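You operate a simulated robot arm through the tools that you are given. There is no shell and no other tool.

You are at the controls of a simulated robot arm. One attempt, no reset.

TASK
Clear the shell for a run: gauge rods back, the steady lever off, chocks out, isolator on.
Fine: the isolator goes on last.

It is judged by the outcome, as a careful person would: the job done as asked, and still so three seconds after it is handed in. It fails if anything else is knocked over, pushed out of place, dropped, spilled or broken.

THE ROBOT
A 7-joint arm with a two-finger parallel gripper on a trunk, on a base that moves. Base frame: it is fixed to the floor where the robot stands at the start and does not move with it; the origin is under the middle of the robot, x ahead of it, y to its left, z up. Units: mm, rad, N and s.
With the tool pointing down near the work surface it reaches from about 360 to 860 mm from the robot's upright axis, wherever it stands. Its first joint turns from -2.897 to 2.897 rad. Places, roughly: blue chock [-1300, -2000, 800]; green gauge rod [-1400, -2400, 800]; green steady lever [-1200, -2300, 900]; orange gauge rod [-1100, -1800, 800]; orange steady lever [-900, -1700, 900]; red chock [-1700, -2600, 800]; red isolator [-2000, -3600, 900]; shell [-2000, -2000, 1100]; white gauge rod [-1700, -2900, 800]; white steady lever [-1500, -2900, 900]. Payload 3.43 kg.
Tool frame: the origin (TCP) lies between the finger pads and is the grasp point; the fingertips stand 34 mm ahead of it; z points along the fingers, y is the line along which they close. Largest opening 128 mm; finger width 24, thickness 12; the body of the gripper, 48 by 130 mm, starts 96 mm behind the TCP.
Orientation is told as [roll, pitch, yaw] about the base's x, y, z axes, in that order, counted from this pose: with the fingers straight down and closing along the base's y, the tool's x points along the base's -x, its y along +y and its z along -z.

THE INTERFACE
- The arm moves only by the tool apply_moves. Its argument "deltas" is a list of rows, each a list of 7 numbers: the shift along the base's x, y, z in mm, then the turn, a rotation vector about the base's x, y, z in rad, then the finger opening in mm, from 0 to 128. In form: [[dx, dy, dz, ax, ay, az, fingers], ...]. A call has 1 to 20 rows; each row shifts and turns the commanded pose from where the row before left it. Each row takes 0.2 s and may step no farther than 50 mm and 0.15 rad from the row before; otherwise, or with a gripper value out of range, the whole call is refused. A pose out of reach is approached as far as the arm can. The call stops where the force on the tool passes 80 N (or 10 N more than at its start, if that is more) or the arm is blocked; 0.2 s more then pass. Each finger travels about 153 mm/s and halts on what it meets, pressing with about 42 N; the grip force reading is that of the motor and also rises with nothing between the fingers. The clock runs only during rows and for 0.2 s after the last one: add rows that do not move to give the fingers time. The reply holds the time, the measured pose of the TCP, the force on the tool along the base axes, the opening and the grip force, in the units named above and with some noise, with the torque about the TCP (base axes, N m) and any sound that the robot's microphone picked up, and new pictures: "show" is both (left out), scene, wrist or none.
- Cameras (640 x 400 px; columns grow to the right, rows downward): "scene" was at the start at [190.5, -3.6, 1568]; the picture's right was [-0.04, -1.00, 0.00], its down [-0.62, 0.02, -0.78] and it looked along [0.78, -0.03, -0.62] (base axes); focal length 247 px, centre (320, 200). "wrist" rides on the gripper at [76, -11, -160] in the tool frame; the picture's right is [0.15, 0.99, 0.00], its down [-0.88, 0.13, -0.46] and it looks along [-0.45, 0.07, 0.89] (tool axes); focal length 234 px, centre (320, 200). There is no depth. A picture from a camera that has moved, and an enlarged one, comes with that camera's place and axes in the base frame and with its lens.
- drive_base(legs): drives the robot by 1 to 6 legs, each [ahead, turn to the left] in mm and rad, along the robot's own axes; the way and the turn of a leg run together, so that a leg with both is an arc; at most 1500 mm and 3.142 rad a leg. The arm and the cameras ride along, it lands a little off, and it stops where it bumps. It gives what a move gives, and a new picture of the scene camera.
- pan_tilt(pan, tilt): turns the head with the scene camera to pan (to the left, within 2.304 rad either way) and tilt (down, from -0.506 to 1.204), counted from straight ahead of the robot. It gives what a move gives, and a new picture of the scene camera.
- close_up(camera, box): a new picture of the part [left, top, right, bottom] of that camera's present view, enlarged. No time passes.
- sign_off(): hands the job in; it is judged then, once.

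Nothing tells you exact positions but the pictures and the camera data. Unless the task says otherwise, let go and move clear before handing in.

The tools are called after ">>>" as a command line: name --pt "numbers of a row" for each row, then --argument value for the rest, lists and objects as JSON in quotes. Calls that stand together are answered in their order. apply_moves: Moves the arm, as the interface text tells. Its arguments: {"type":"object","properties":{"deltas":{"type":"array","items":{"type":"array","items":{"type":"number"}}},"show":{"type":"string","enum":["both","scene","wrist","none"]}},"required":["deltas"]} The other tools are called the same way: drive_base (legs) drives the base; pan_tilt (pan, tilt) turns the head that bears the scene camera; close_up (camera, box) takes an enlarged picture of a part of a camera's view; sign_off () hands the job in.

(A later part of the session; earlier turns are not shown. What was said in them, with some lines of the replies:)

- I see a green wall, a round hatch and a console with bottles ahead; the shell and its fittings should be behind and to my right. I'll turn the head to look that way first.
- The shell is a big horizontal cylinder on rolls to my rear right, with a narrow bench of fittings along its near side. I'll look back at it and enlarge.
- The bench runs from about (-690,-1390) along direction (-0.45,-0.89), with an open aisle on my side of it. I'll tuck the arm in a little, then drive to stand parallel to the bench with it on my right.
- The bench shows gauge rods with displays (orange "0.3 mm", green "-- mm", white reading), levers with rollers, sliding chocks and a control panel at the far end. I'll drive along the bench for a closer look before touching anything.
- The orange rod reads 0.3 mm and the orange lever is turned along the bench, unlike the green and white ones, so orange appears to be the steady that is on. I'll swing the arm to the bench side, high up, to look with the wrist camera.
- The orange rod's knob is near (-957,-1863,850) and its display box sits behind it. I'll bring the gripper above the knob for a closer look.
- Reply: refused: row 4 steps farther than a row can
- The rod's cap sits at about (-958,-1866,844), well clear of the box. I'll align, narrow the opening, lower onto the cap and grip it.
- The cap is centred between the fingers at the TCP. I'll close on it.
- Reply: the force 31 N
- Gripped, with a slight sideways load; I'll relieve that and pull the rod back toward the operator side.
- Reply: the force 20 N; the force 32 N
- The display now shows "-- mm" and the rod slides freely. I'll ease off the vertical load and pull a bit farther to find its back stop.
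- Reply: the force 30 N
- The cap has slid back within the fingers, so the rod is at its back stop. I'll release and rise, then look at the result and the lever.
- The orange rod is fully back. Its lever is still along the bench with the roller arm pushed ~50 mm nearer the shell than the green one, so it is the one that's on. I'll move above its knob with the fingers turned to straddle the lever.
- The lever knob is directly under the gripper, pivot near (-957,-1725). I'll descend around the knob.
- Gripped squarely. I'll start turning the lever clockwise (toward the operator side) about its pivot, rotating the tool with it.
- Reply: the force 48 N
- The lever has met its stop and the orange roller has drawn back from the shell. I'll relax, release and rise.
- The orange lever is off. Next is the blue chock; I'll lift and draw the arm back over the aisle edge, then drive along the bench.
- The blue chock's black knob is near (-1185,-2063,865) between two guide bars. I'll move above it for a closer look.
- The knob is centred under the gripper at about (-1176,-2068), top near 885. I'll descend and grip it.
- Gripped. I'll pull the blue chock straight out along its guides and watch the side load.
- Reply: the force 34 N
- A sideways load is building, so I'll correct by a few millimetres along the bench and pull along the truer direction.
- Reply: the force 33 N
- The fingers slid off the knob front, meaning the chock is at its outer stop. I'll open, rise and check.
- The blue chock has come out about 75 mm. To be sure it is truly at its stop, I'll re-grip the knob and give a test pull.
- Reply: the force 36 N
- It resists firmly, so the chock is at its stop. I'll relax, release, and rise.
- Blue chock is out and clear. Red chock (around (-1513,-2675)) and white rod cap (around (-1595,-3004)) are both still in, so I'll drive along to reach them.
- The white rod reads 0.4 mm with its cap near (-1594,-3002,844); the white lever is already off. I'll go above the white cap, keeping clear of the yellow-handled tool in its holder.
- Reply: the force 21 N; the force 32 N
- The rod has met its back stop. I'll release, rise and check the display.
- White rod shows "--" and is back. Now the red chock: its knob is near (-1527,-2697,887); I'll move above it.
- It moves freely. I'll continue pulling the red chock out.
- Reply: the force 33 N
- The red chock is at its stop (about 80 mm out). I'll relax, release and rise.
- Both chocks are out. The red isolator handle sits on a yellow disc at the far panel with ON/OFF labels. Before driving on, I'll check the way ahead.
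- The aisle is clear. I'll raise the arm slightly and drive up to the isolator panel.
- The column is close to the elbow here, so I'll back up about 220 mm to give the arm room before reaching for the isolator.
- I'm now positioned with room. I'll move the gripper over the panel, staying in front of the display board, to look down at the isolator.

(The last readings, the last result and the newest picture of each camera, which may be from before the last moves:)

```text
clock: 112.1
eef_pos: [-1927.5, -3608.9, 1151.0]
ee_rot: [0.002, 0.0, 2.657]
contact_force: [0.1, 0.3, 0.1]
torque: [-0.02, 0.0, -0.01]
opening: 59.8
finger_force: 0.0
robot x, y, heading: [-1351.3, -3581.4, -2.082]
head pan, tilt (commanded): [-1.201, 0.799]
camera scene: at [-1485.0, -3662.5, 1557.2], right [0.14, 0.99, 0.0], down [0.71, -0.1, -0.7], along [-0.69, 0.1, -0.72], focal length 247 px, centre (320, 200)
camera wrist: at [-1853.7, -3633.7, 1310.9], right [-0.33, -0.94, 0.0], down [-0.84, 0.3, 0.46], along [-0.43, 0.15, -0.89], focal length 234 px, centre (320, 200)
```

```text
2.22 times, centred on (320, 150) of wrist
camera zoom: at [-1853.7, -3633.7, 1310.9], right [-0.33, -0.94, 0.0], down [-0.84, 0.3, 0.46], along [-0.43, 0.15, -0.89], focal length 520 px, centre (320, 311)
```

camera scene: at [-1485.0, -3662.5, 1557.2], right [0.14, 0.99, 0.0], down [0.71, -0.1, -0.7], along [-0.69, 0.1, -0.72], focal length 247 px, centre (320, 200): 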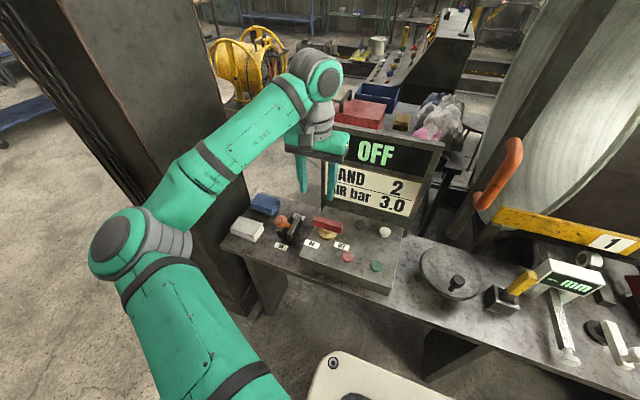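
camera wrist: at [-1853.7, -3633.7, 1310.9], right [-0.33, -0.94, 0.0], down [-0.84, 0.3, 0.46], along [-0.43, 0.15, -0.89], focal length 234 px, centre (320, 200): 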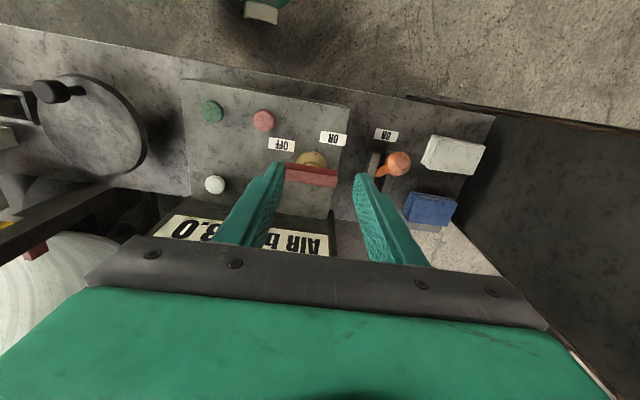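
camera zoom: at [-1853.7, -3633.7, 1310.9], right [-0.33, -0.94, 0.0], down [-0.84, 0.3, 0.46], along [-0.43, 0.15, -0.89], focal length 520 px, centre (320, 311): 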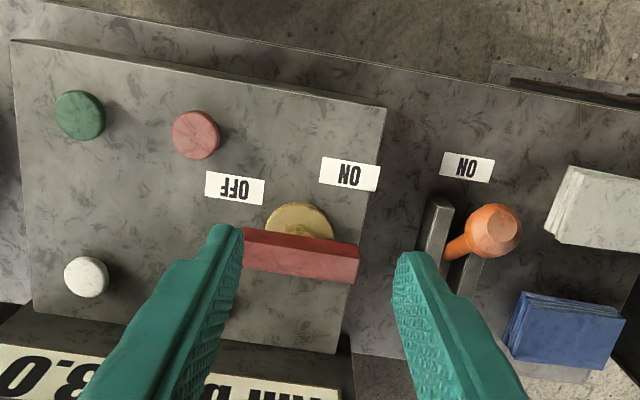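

The red bar handle lies along the bench at OFF, with the ON label a quarter-turn clockwise toward the operator side. I'll turn the gripper to straddle the bar, staying clear of the display board.

>>> apply_moves --pt "0 0 0 0 0 0.131 60" --pt "0 0 0 0 0 0.131 60" --pt "0 0 0 0 0 0.131 60" --pt "0 0 0 0 0 0.131 60" --pt "0 0 0 0 0 0.131 60" --pt "0 0 0 0 0 0.131 60" --pt "0 0 0 0 0 0.131 60" --pt "0 0 0 0 0 0.131 60" --pt "0 0 0 0 0 0.131 60" --pt "0 0 0 0 0 0.131 60" --pt "0 0 0 0 0 0.131 60" --pt "0 0 0 0 0 0.131 60" --pt "-20 12 -20 0 0 0 60" --pt "-20 12 -20 0 0 0 60" --pt "0 0 0 0 0 0 60" --show "both"

>>> close_up --camera "wrist" --box '[160, 60, 440, 240]'

```text
clock: 115.3
eef_pos: [-1965.9, -3583.7, 1112.3]
ee_rot: [-0.001, 0.0, -2.055]
contact_force: [0.5, -0.5, -0.7]
torque: [0.02, -0.02, 0.02]
opening: 60.0
finger_force: 0.0
robot x, y, heading: [-1351.7, -3580.9, -2.076]
head pan, tilt (commanded): [-1.201, 0.799]
camera scene: at [-1484.9, -3662.6, 1557.2], right [0.14, 0.99, 0.0], down [0.71, -0.1, -0.7], along [-0.69, 0.1, -0.72], focal length 247 px, centre (320, 200)
camera wrist: at [-1940.6, -3510.9, 1272.4], right [0.94, -0.33, 0.0], down [-0.29, -0.84, 0.46], along [-0.15, -0.43, -0.89], focal length 234 px, centre (320, 200)
```

scene: 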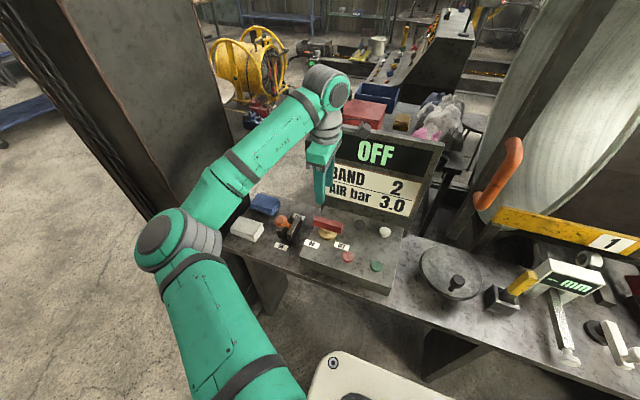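
wrist: 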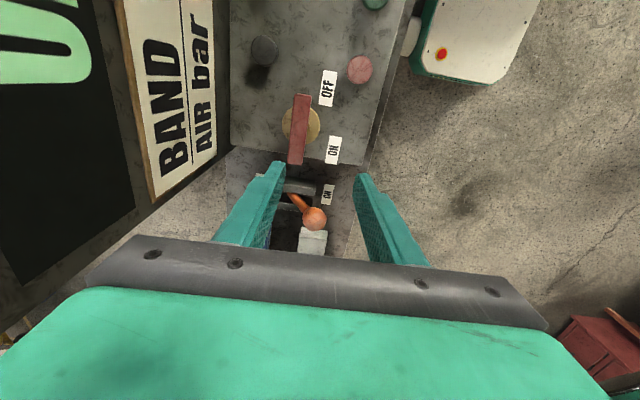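

```text
2.22 times, centred on (300, 150) of wrist
camera zoom: at [-1940.6, -3510.9, 1272.4], right [0.94, -0.33, 0.0], down [-0.29, -0.84, 0.46], along [-0.15, -0.43, -0.89], focal length 520 px, centre (364, 311)
```

zoom: 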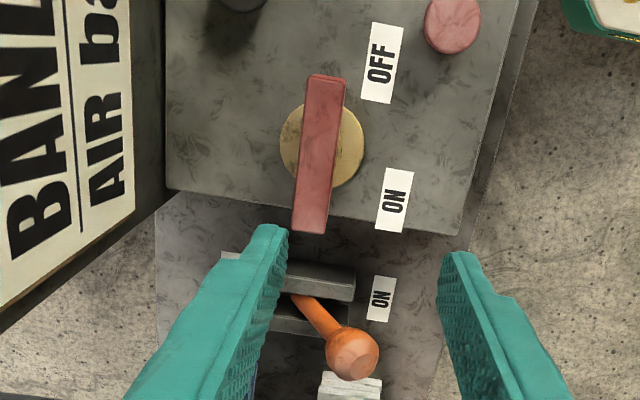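

The bar is centred near (-1994,-3567), top around z 895-905, panel top about 857. I'll move over it and lower part-way to check alignment and clearance from the board.

>>> apply_moves --pt "-14 8.5 -30 0 0 0 60" --pt "-14 8.5 -40 0 0 0 60" --pt "0 0 -40 0 0 0 60" --pt "0 0 -32 0 0 0 60" --pt "0 0 0 0 0 0 60" --show "both"

>>> close_up --camera "wrist" --box '[200, 60, 440, 240]'

>>> close_up --camera "scene" --box '[240, 120, 440, 280]'

```text
clock: 116.5
eef_pos: [-1994.6, -3564.7, 970.6]
ee_rot: [0.0, -0.001, -2.056]
contact_force: [1.2, 0.6, -0.8]
torque: [0.02, -0.02, 0.0]
opening: 60.1
finger_force: 0.0
robot x, y, heading: [-1354.9, -3582.4, -2.076]
head pan, tilt (commanded): [-1.201, 0.799]
camera scene: at [-1485.0, -3662.5, 1557.2], right [0.14, 0.99, 0.0], down [0.71, -0.1, -0.7], along [-0.69, 0.1, -0.72], focal length 247 px, centre (320, 200)
camera wrist: at [-1968.9, -3492.3, 1130.4], right [0.94, -0.33, 0.0], down [-0.3, -0.84, 0.46], along [-0.15, -0.43, -0.89], focal length 234 px, centre (320, 200)
```

scene: 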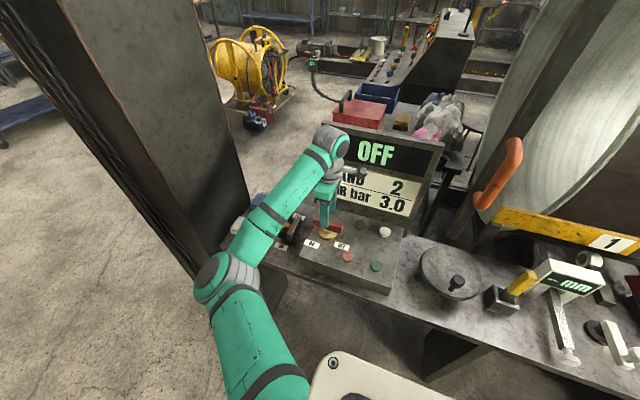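
wrist: 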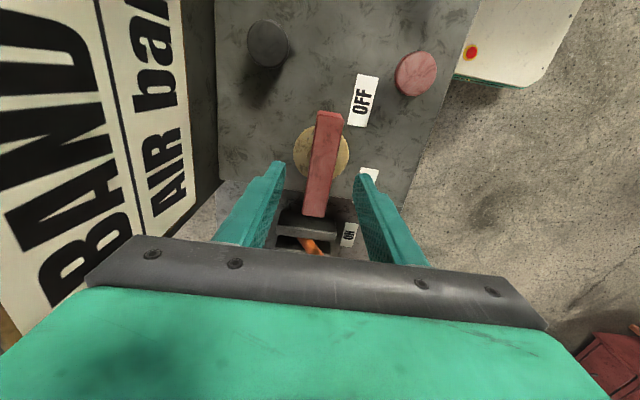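

```text
2.22 times, centred on (320, 150) of wrist
camera zoom: at [-1968.9, -3492.3, 1130.4], right [0.94, -0.33, 0.0], down [-0.3, -0.84, 0.46], along [-0.15, -0.43, -0.89], focal length 520 px, centre (320, 311)
```

zoom: 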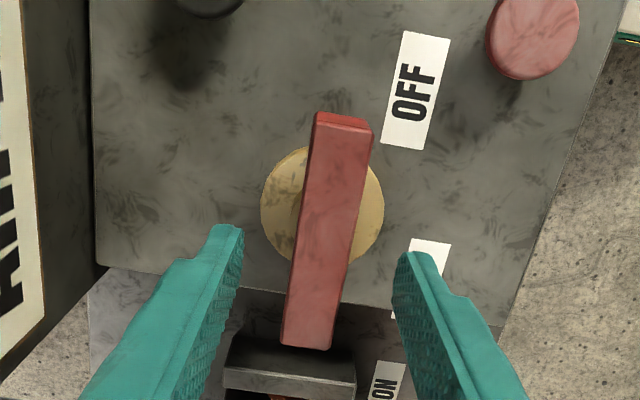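

```text
2.50 times, centred on (340, 200) of scene
camera zoom: at [-1485.0, -3662.5, 1557.2], right [0.14, 0.99, 0.0], down [0.71, -0.1, -0.7], along [-0.69, 0.1, -0.72], focal length 618 px, centre (270, 200)
```

zoom: 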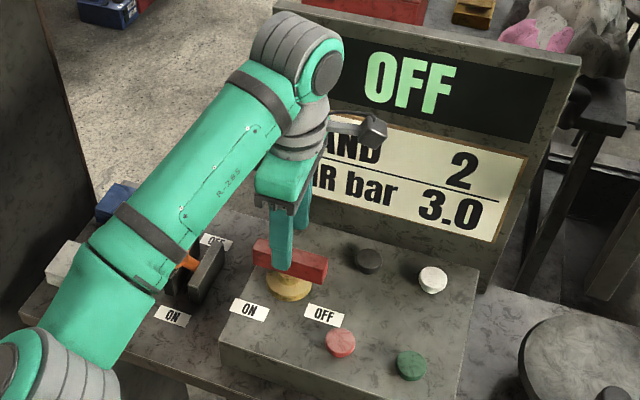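

Alignment is within about 3 mm and the board is clear. I'll correct and descend to bar height.

>>> apply_moves --pt "2.3 -0.9 -25 0 0 0 60" --pt "0 0 -20 0 0 0 60" --pt "0 0 -12 0 0 0 60" --pt "0 0 -4 0 0 0 60" --pt "0 0 0 0 0 0 60" --show "both"

>>> close_up --camera "wrist" --box '[220, 80, 420, 240]'

>>> close_up --camera "scene" --box '[260, 140, 400, 260]'

```text
clock: 117.7
eef_pos: [-1993.3, -3566.4, 909.2]
ee_rot: [0.0, 0.001, -2.056]
contact_force: [0.6, 0.4, 0.4]
torque: [-0.01, -0.01, 0.01]
opening: 59.8
finger_force: 0.1
robot x, y, heading: [-1351.3, -3581.5, -2.081]
head pan, tilt (commanded): [-1.201, 0.799]
camera scene: at [-1485.0, -3662.5, 1557.2], right [0.14, 0.99, 0.0], down [0.71, -0.1, -0.7], along [-0.69, 0.1, -0.72], focal length 247 px, centre (320, 200)
camera wrist: at [-1966.5, -3493.9, 1068.0], right [0.94, -0.33, 0.0], down [-0.3, -0.84, 0.46], along [-0.15, -0.43, -0.89], focal length 234 px, centre (320, 200)
```

scene: 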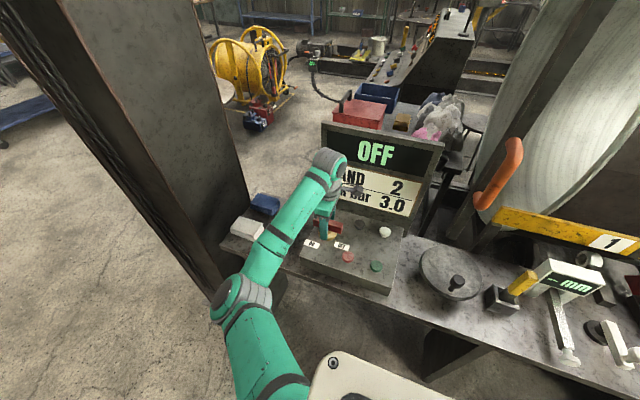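
wrist: 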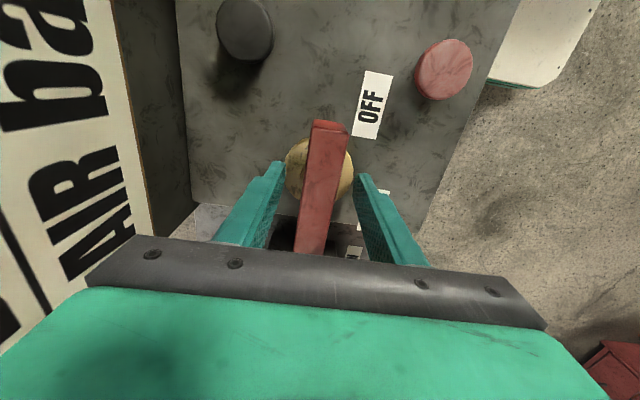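

```text
2.50 times, centred on (320, 160) of wrist
camera zoom: at [-1966.5, -3493.9, 1068.0], right [0.94, -0.33, 0.0], down [-0.3, -0.84, 0.46], along [-0.15, -0.43, -0.89], focal length 585 px, centre (320, 300)
```

zoom: 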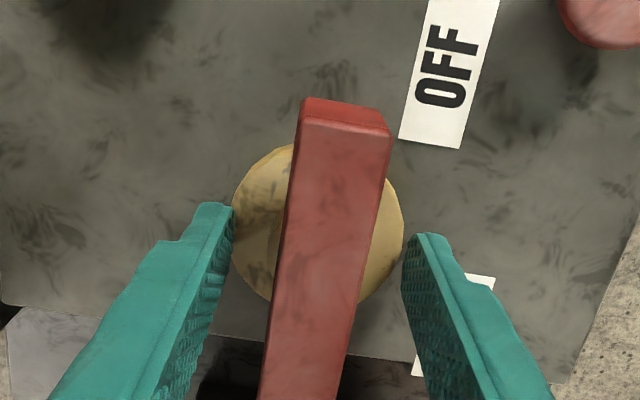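

```text
3.33 times, centred on (330, 200) of scene
camera zoom: at [-1485.0, -3662.5, 1557.2], right [0.14, 0.99, 0.0], down [0.71, -0.1, -0.7], along [-0.69, 0.1, -0.72], focal length 824 px, centre (287, 200)
```

zoom: 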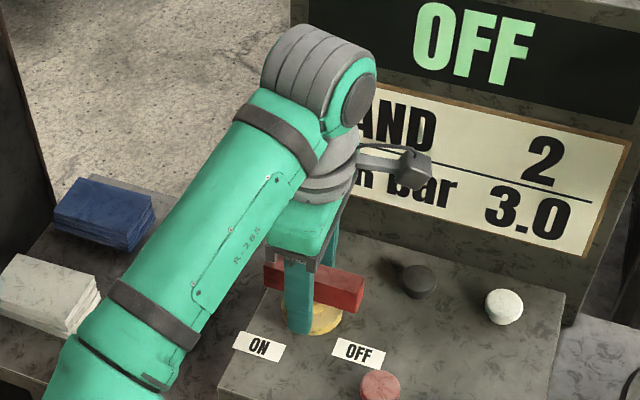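

The fingers straddle the bar above the disc with no contact. Rods are back, the lever is off and both chocks are out, so I can grip and turn the isolator last.

>>> apply_moves --pt "0 0 0 0 0 0 10" --pt "0 0 0 0 0 0 10" --pt "0 0 0 0 0 0 10" --pt "0 0 0 0 0 0 10" --show "wrist"

```text
clock: 118.7
eef_pos: [-1993.0, -3566.0, 909.1]
ee_rot: [-0.004, -0.001, -2.055]
contact_force: [-27.8, 13.4, -1.8]
torque: [0.28, 1.11, 0.27]
opening: 47.6
finger_force: 45.0
robot x, y, heading: [-1351.4, -3583.1, -2.077]
head pan, tilt (commanded): [-1.201, 0.799]
camera wrist: at [-1967.5, -3493.4, 1068.2], right [0.94, -0.33, 0.0], down [-0.29, -0.84, 0.46], along [-0.15, -0.43, -0.89], focal length 234 px, centre (320, 200)
```

wrist: 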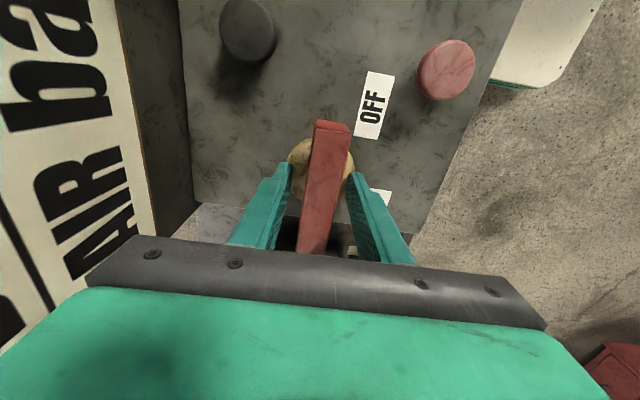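

The fingertips closed on the yellow disc rather than the bar. I'll open, rise about 14 mm, and grip the bar itself.

>>> apply_moves --pt "0 0 0 0 0 0 60" --pt "0 0 0 0 0 0 60" --pt "-0.8 0.5 14 0 0 0 60" --pt "0 0 0 0 0 0 10" --pt "0 0 0 0 0 0 10" --pt "0 0 0 0 0 0 10" --pt "0 0 0 0 0 0 10" --show "both"

>>> close_up --camera "scene" --box '[260, 140, 400, 260]'

```text
clock: 120.3
eef_pos: [-1993.8, -3566.4, 923.2]
ee_rot: [-0.002, 0.0, -2.055]
contact_force: [-23.1, 8.9, 0.0]
torque: [0.44, 0.87, 0.08]
opening: 32.3
finger_force: 44.8
robot x, y, heading: [-1353.2, -3582.4, -2.079]
head pan, tilt (commanded): [-1.201, 0.799]
camera scene: at [-1485.8, -3662.2, 1557.2], right [0.14, 0.99, 0.0], down [0.71, -0.1, -0.7], along [-0.69, 0.1, -0.72], focal length 247 px, centre (320, 200)
camera wrist: at [-1967.6, -3493.0, 1082.7], right [0.94, -0.33, 0.0], down [-0.29, -0.84, 0.46], along [-0.15, -0.43, -0.89], focal length 234 px, centre (320, 200)
```

scene: 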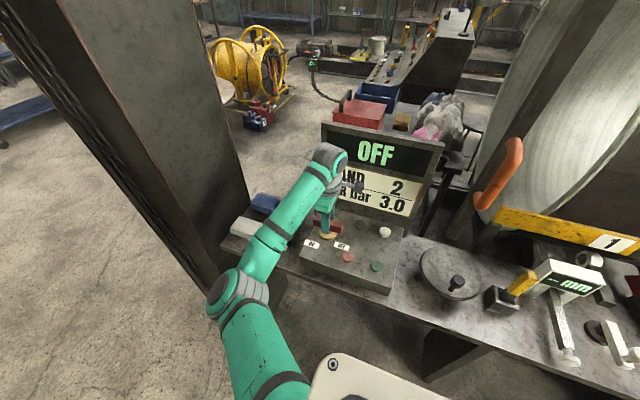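
wrist: 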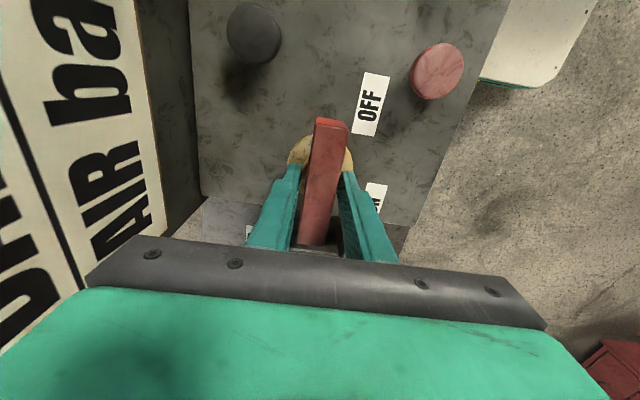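

```text
3.33 times, centred on (330, 200) of scene
camera zoom: at [-1485.8, -3662.2, 1557.2], right [0.14, 0.99, 0.0], down [0.71, -0.1, -0.7], along [-0.69, 0.1, -0.72], focal length 824 px, centre (287, 200)
```

zoom: 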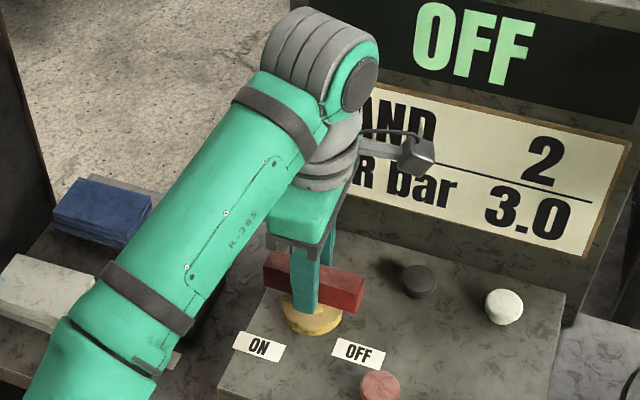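

Now the bar itself is gripped (32 mm). I'll relieve the side load and begin turning clockwise toward ON.

>>> apply_moves --pt "-1.6 0.9 0 0 0 0 10" --pt "0 0 0 0 0 -0.1 10" --pt "0 0 0 0 0 -0.1 10" --show "wrist"

```text
clock: 121.1
eef_pos: [-1994.1, -3564.5, 923.1]
ee_rot: [-0.001, -0.003, -2.259]
contact_force: [-6.4, 5.8, 28.6]
torque: [-0.08, -0.89, 0.35]
opening: 24.0
finger_force: 44.8
robot x, y, heading: [-1355.3, -3578.7, -2.077]
head pan, tilt (commanded): [-1.201, 0.799]
camera wrist: at [-1954.2, -3499.6, 1083.3], right [0.86, -0.51, 0.0], down [-0.46, -0.76, 0.46], along [-0.24, -0.39, -0.89], focal length 234 px, centre (320, 200)
```

wrist: 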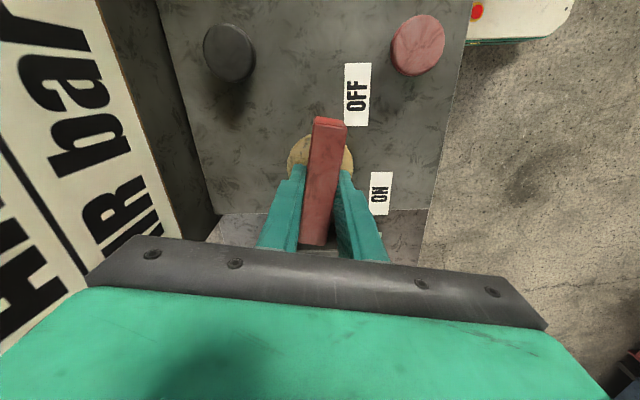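

>>> apply_moves --pt "0 0 3 0 0 -0.05 10" --pt "0 0 1 0 0 -0.1 10" --pt "0 0 0 0 0 -0.1 10" --show "wrist"

>>> close_up --camera "wrist" --box '[220, 80, 420, 240]'

```text
clock: 121.9
eef_pos: [-1994.8, -3564.7, 925.5]
ee_rot: [0.003, 0.003, -2.506]
contact_force: [-2.5, 1.5, -24.5]
torque: [0.46, 1.58, -0.02]
opening: 23.8
finger_force: 45.3
robot x, y, heading: [-1354.6, -3583.8, -2.079]
head pan, tilt (commanded): [-1.201, 0.799]
camera wrist: at [-1940.2, -3511.0, 1083.6], right [0.7, -0.71, 0.0], down [-0.63, -0.63, 0.45], along [-0.32, -0.32, -0.89], focal length 234 px, centre (320, 200)
```

wrist: 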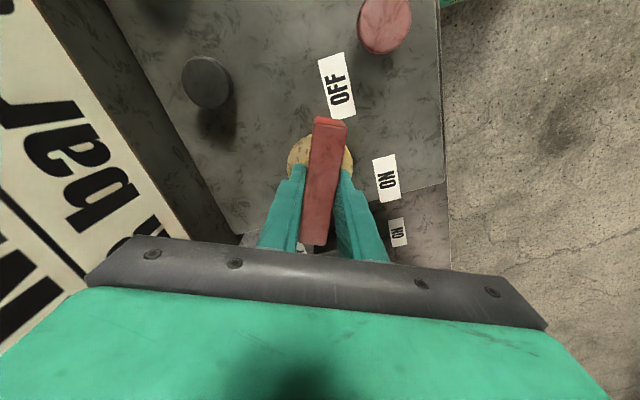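

```text
2.50 times, centred on (320, 160) of wrist
camera zoom: at [-1940.2, -3511.0, 1083.6], right [0.7, -0.71, 0.0], down [-0.63, -0.63, 0.45], along [-0.32, -0.32, -0.89], focal length 585 px, centre (320, 300)
```

zoom: 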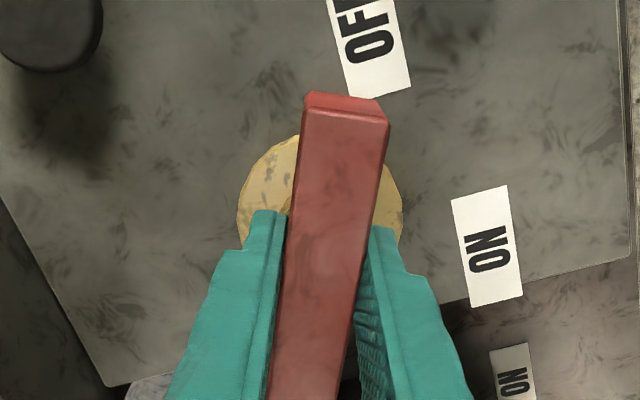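

The bar turns with the gripper. The pivot is about 6 mm off the grasp point along the bar, so I'll orbit slightly while continuing the turn.

>>> apply_moves --pt "-1.0 1.5 -1 0 0 -0.1 10" --pt "-0.4 0.8 -0.5 0 0 -0.1 10" --pt "-0.25 0.6 0 0 0 -0.1 10" --pt "-0.16 0.58 0 0 0 -0.1 10" --show "both"

>>> close_up --camera "scene" --box '[260, 120, 440, 260]'

```text
clock: 122.9
eef_pos: [-1996.0, -3564.4, 924.9]
ee_rot: [0.006, 0.001, -2.906]
contact_force: [28.4, -32.2, -20.7]
torque: [1.05, 0.23, -0.07]
opening: 23.8
finger_force: 44.8
robot x, y, heading: [-1352.9, -3580.7, -2.075]
head pan, tilt (commanded): [-1.201, 0.799]
camera scene: at [-1484.6, -3663.8, 1557.2], right [0.14, 0.99, 0.0], down [0.71, -0.1, -0.7], along [-0.69, 0.1, -0.72], focal length 247 px, centre (320, 200)
camera wrist: at [-1924.7, -3535.7, 1084.1], right [0.37, -0.93, 0.0], down [-0.83, -0.33, 0.45], along [-0.42, -0.17, -0.89], focal length 234 px, centre (320, 200)
```

scene: 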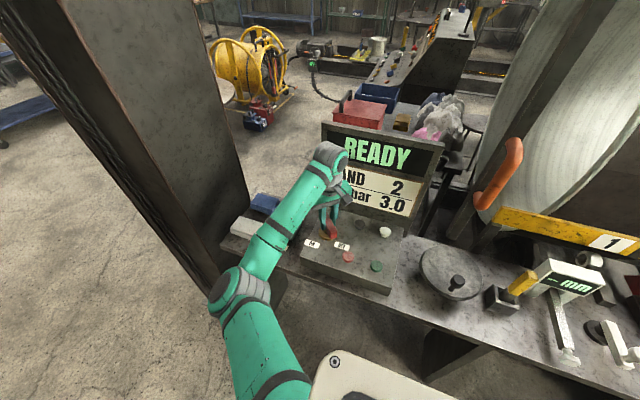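
wrist: 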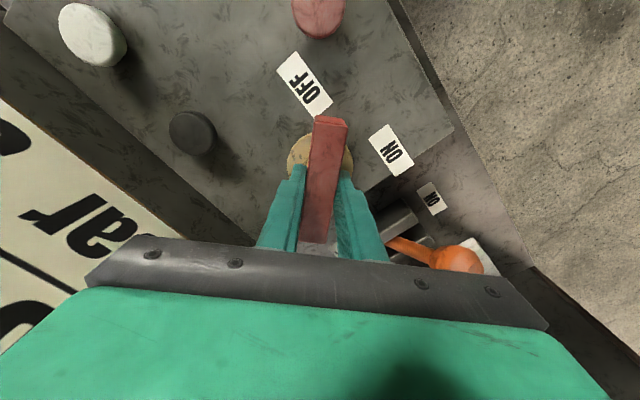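

```text
2.86 times, centred on (350, 190) of scene
camera zoom: at [-1484.6, -3663.8, 1557.2], right [0.14, 0.99, 0.0], down [0.71, -0.1, -0.7], along [-0.69, 0.1, -0.72], focal length 707 px, centre (234, 229)
```

zoom: 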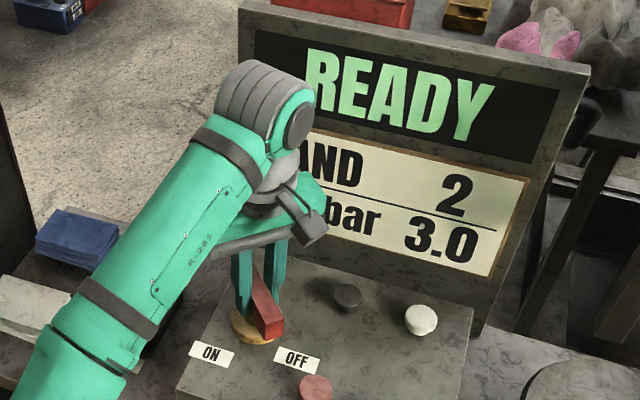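

The display now reads READY. The side load shows the pivot is at the grasp point after all, so I'll undo the orbit shift and finish the turn to the ON stop.

>>> apply_moves --pt "1.0 -1.8 -1 0 0 -0.1 10" --pt "0.8 -1.7 -0.5 0 0 -0.1 10" --show "none"

```text
clock: 123.5
eef_pos: [-1996.6, -3564.4, 925.4]
ee_rot: [-0.002, -0.003, -3.109]
contact_force: [-2.7, -7.2, -5.6]
torque: [-0.94, -1.08, 0.0]
opening: 23.9
finger_force: 44.9
robot x, y, heading: [-1351.7, -3581.4, -2.081]
head pan, tilt (commanded): [-1.201, 0.799]
```

Side load is gone. Continuing the turn.

>>> apply_moves --pt "0 -0.4 0 0 0 -0.1 10" --pt "0 -0.4 0 0 0 -0.1 10" --pt "0 0 0 0 0 -0.1 10" --show "wrist"

```text
clock: 124.3
eef_pos: [-1995.9, -3564.8, 925.5]
ee_rot: [-0.002, -0.005, 2.872]
contact_force: [-22.5, 18.0, 11.6]
torque: [-0.29, 0.28, 0.04]
opening: 23.7
finger_force: 44.6
robot x, y, heading: [-1353.6, -3579.5, -2.083]
head pan, tilt (commanded): [-1.201, 0.799]
camera wrist: at [-1918.2, -3573.9, 1083.6], right [-0.12, -0.99, 0.0], down [-0.88, 0.11, 0.46], along [-0.46, 0.06, -0.89], focal length 234 px, centre (320, 200)
```

wrist: 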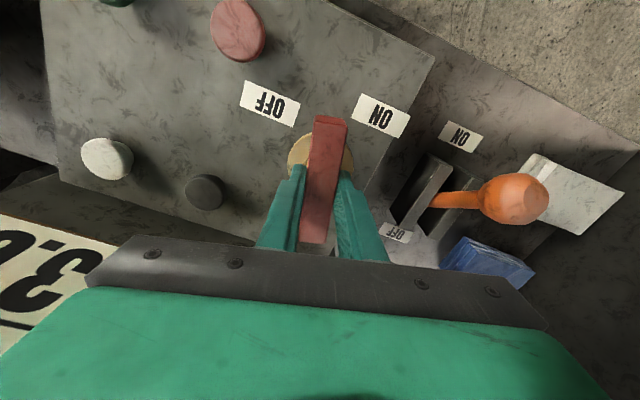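

>>> apply_moves --pt "-1.2 1.0 0 0 0 -0.1 10" --pt "0 0 0 0 0 -0.1 10" --show "wrist"

```text
clock: 124.9
eef_pos: [-1996.0, -3563.9, 924.9]
ee_rot: [0.001, -0.002, 2.671]
contact_force: [-7.3, 22.6, 24.6]
torque: [0.49, 0.56, 0.04]
opening: 23.9
finger_force: 45.1
robot x, y, heading: [-1350.4, -3578.5, -2.077]
head pan, tilt (commanded): [-1.201, 0.799]
camera wrist: at [-1922.0, -3588.2, 1083.8], right [-0.32, -0.95, 0.0], down [-0.84, 0.28, 0.46], along [-0.43, 0.15, -0.89], focal length 234 px, centre (320, 200)
```

wrist: 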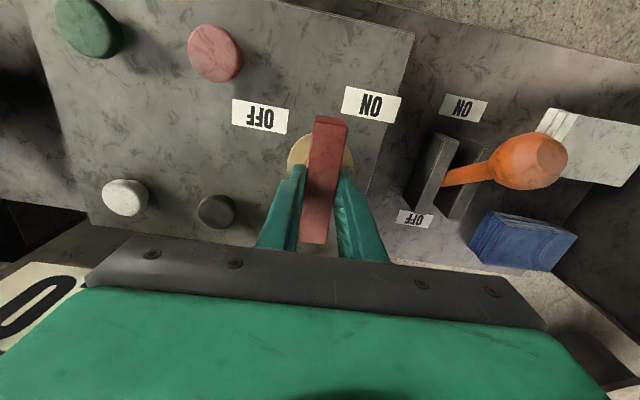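

>>> apply_moves --pt "0 0.6 0.5 0 0 -0.06 10" --pt "0 0 0 0 0 0 10" --show "none"

```text
clock: 125.5
eef_pos: [-1996.3, -3564.3, 923.8]
ee_rot: [0.0, 0.001, 2.616]
contact_force: [3.4, 22.8, 18.2]
torque: [0.53, 0.2, 1.37]
opening: 23.8
finger_force: 44.9
robot x, y, heading: [-1355.5, -3579.0, -2.075]
head pan, tilt (commanded): [-1.201, 0.799]
```

The handle is against its ON stop. I'll relax the torque, release and rise straight up.

>>> apply_moves --pt "0 0 0 0 0 0.04 10" --pt "0 0 0 0 0 0 60" --pt "0 0 0 0 0 0 60" --pt "0 0 30 0 0 0 60" --pt "0 0 40 0 0 0 60" --pt "0 0 45 0 0 0 60" --pt "0 0 45 0 0 0 60" --pt "10 -6 40 0 0 0 60" --pt "30 -17 20 0 0 0 60" --pt "30 -17 10 0 0 0 60" --pt "0 0 0 0 0 0 60" --show "both"

>>> close_up --camera "scene" --box '[240, 120, 440, 280]'

>>> close_up --camera "wrist" --box '[160, 60, 440, 240]'

```text
clock: 127.9
eef_pos: [-1925.9, -3605.9, 1154.4]
ee_rot: [0.0, 0.001, 2.656]
contact_force: [0.4, 0.2, -0.4]
torque: [-0.03, -0.01, 0.0]
opening: 60.0
finger_force: 0.1
robot x, y, heading: [-1352.6, -3582.1, -2.085]
head pan, tilt (commanded): [-1.201, 0.799]
camera scene: at [-1485.0, -3662.5, 1557.2], right [0.14, 0.99, 0.0], down [0.71, -0.1, -0.7], along [-0.69, 0.1, -0.72], focal length 247 px, centre (320, 200)
camera wrist: at [-1852.5, -3630.9, 1314.4], right [-0.33, -0.94, 0.0], down [-0.84, 0.3, 0.46], along [-0.43, 0.15, -0.89], focal length 234 px, centre (320, 200)
```

scene: 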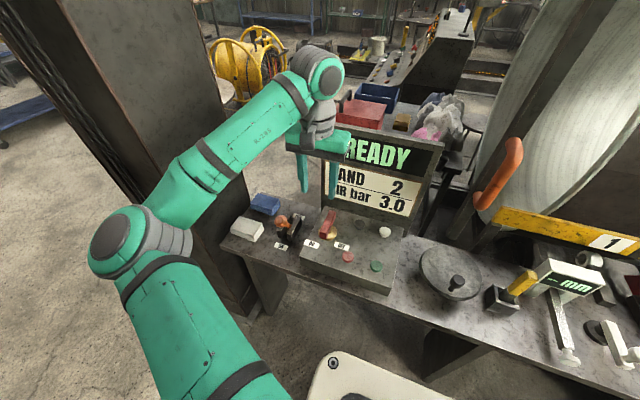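
wrist: 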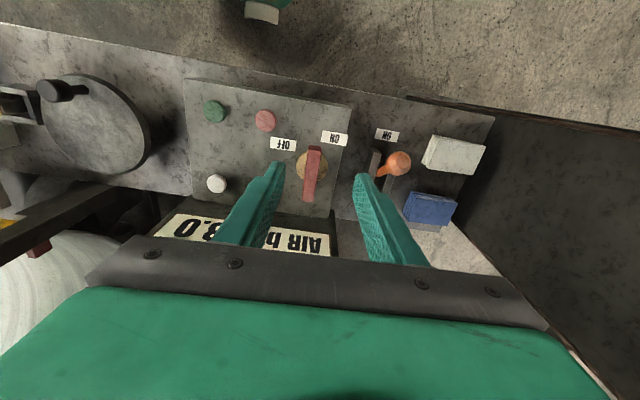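

```text
2.50 times, centred on (340, 200) of scene
camera zoom: at [-1485.0, -3662.5, 1557.2], right [0.14, 0.99, 0.0], down [0.71, -0.1, -0.7], along [-0.69, 0.1, -0.72], focal length 618 px, centre (270, 200)
```

zoom: 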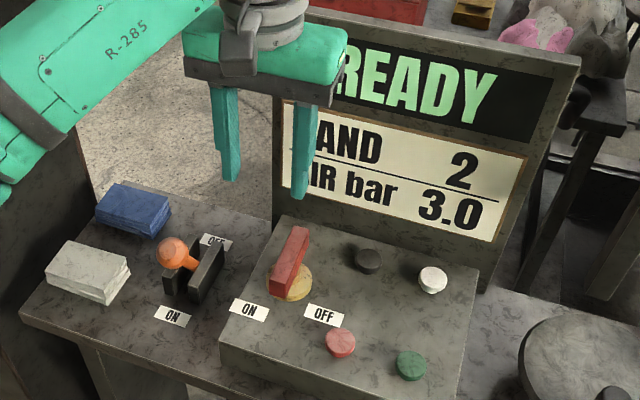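

```text
2.22 times, centred on (300, 150) of wrist
camera zoom: at [-1852.5, -3630.9, 1314.4], right [-0.33, -0.94, 0.0], down [-0.84, 0.3, 0.46], along [-0.43, 0.15, -0.89], focal length 520 px, centre (364, 311)
```

zoom: 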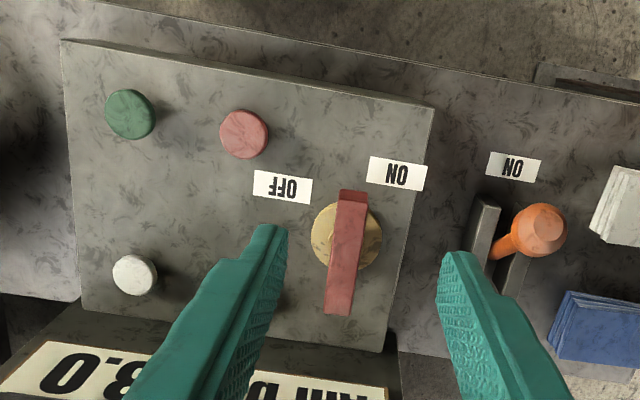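

The isolator is on and the display reads READY, with neighbours undisturbed. I'll look back along the bench for a final check of rods, lever and chocks.

>>> pan_tilt --pan -2.1 --tilt 0.5

>>> close_up --camera "scene" --box '[200, 100, 440, 250]'

>>> close_up --camera "scene" --box '[360, 100, 600, 250]'

```text
clock: 129.1
eef_pos: [-1925.1, -3605.6, 1155.2]
ee_rot: [0.0, 0.001, 2.656]
contact_force: [-0.1, 0.4, -0.6]
torque: [-0.02, 0.01, -0.01]
opening: 59.8
finger_force: 0.0
robot x, y, heading: [-1350.9, -3581.9, -2.079]
head pan, tilt (commanded): [-2.1, 0.499]
camera scene: at [-1451.5, -3595.3, 1583.2], right [0.86, 0.51, 0.0], down [0.24, -0.41, -0.88], along [-0.45, 0.76, -0.48], focal length 247 px, centre (320, 200)
```

scene: 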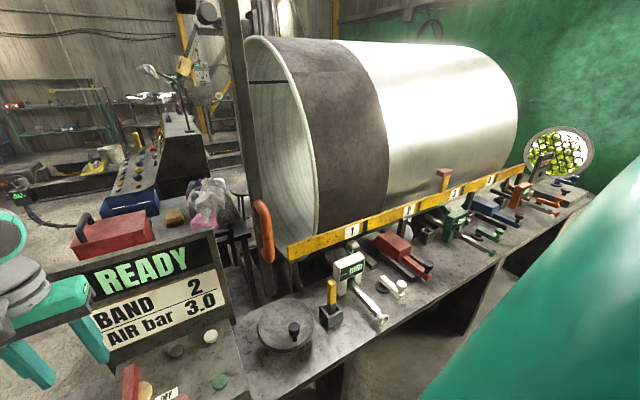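

```text
2.67 times, centred on (320, 175) of scene
camera zoom: at [-1451.5, -3595.3, 1583.2], right [0.86, 0.51, 0.0], down [0.24, -0.41, -0.88], along [-0.45, 0.76, -0.48], focal length 660 px, centre (320, 267)
```

zoom: 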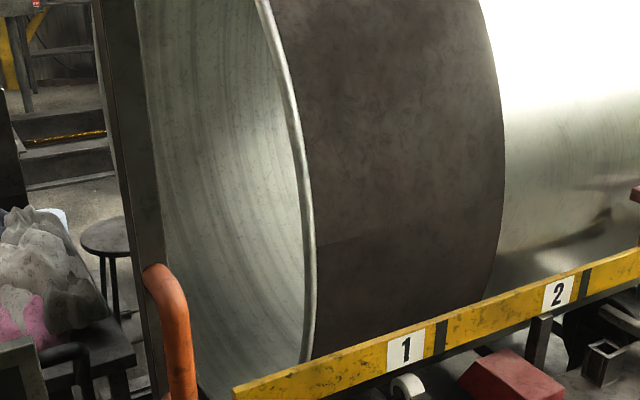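

```text
2.67 times, centred on (480, 175) of scene
camera zoom: at [-1451.5, -3595.3, 1583.2], right [0.86, 0.51, 0.0], down [0.24, -0.41, -0.88], along [-0.45, 0.76, -0.48], focal length 660 px, centre (-107, 267)
```

zoom: 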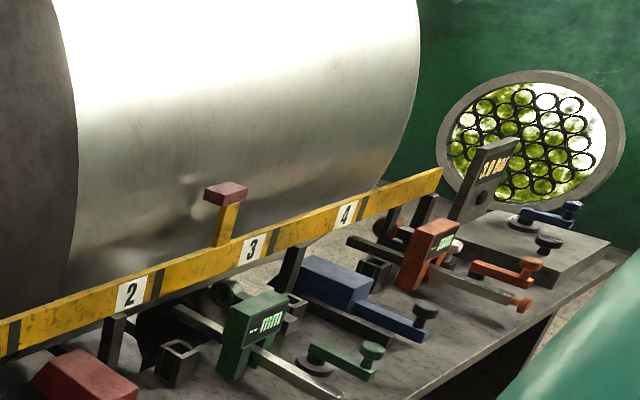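

Everything checks out: all three gauge rods are back, all three steady levers are off, both chocks are out, and the isolator is on with the board reading READY. The gripper is open and clear, so I'm handing the job in.

>>> sign_off

```text
The job is handed in.
```

The shell is clear for the run and I've handed the job in. The isolator went on last, and the board now reads READY.

- **Gauge rods:** I pulled the orange and white rods back to their stops. Both displays now show "-- mm". The green rod was already back.
- **Steady lever:** I turned the orange lever to its off stop, and its roller drew back from the shell. The green and white levers were already off.
- **Chocks:** I pulled both the blue and red chocks out to their stops, about 80 mm.
- **Isolator:** I turned the red handle a quarter turn to its ON stop.

In my final look along the bench, the rods, lever and chocks were still in place. I saw nothing knocked over or moved out of place. The gripper was open and clear when I signed off.
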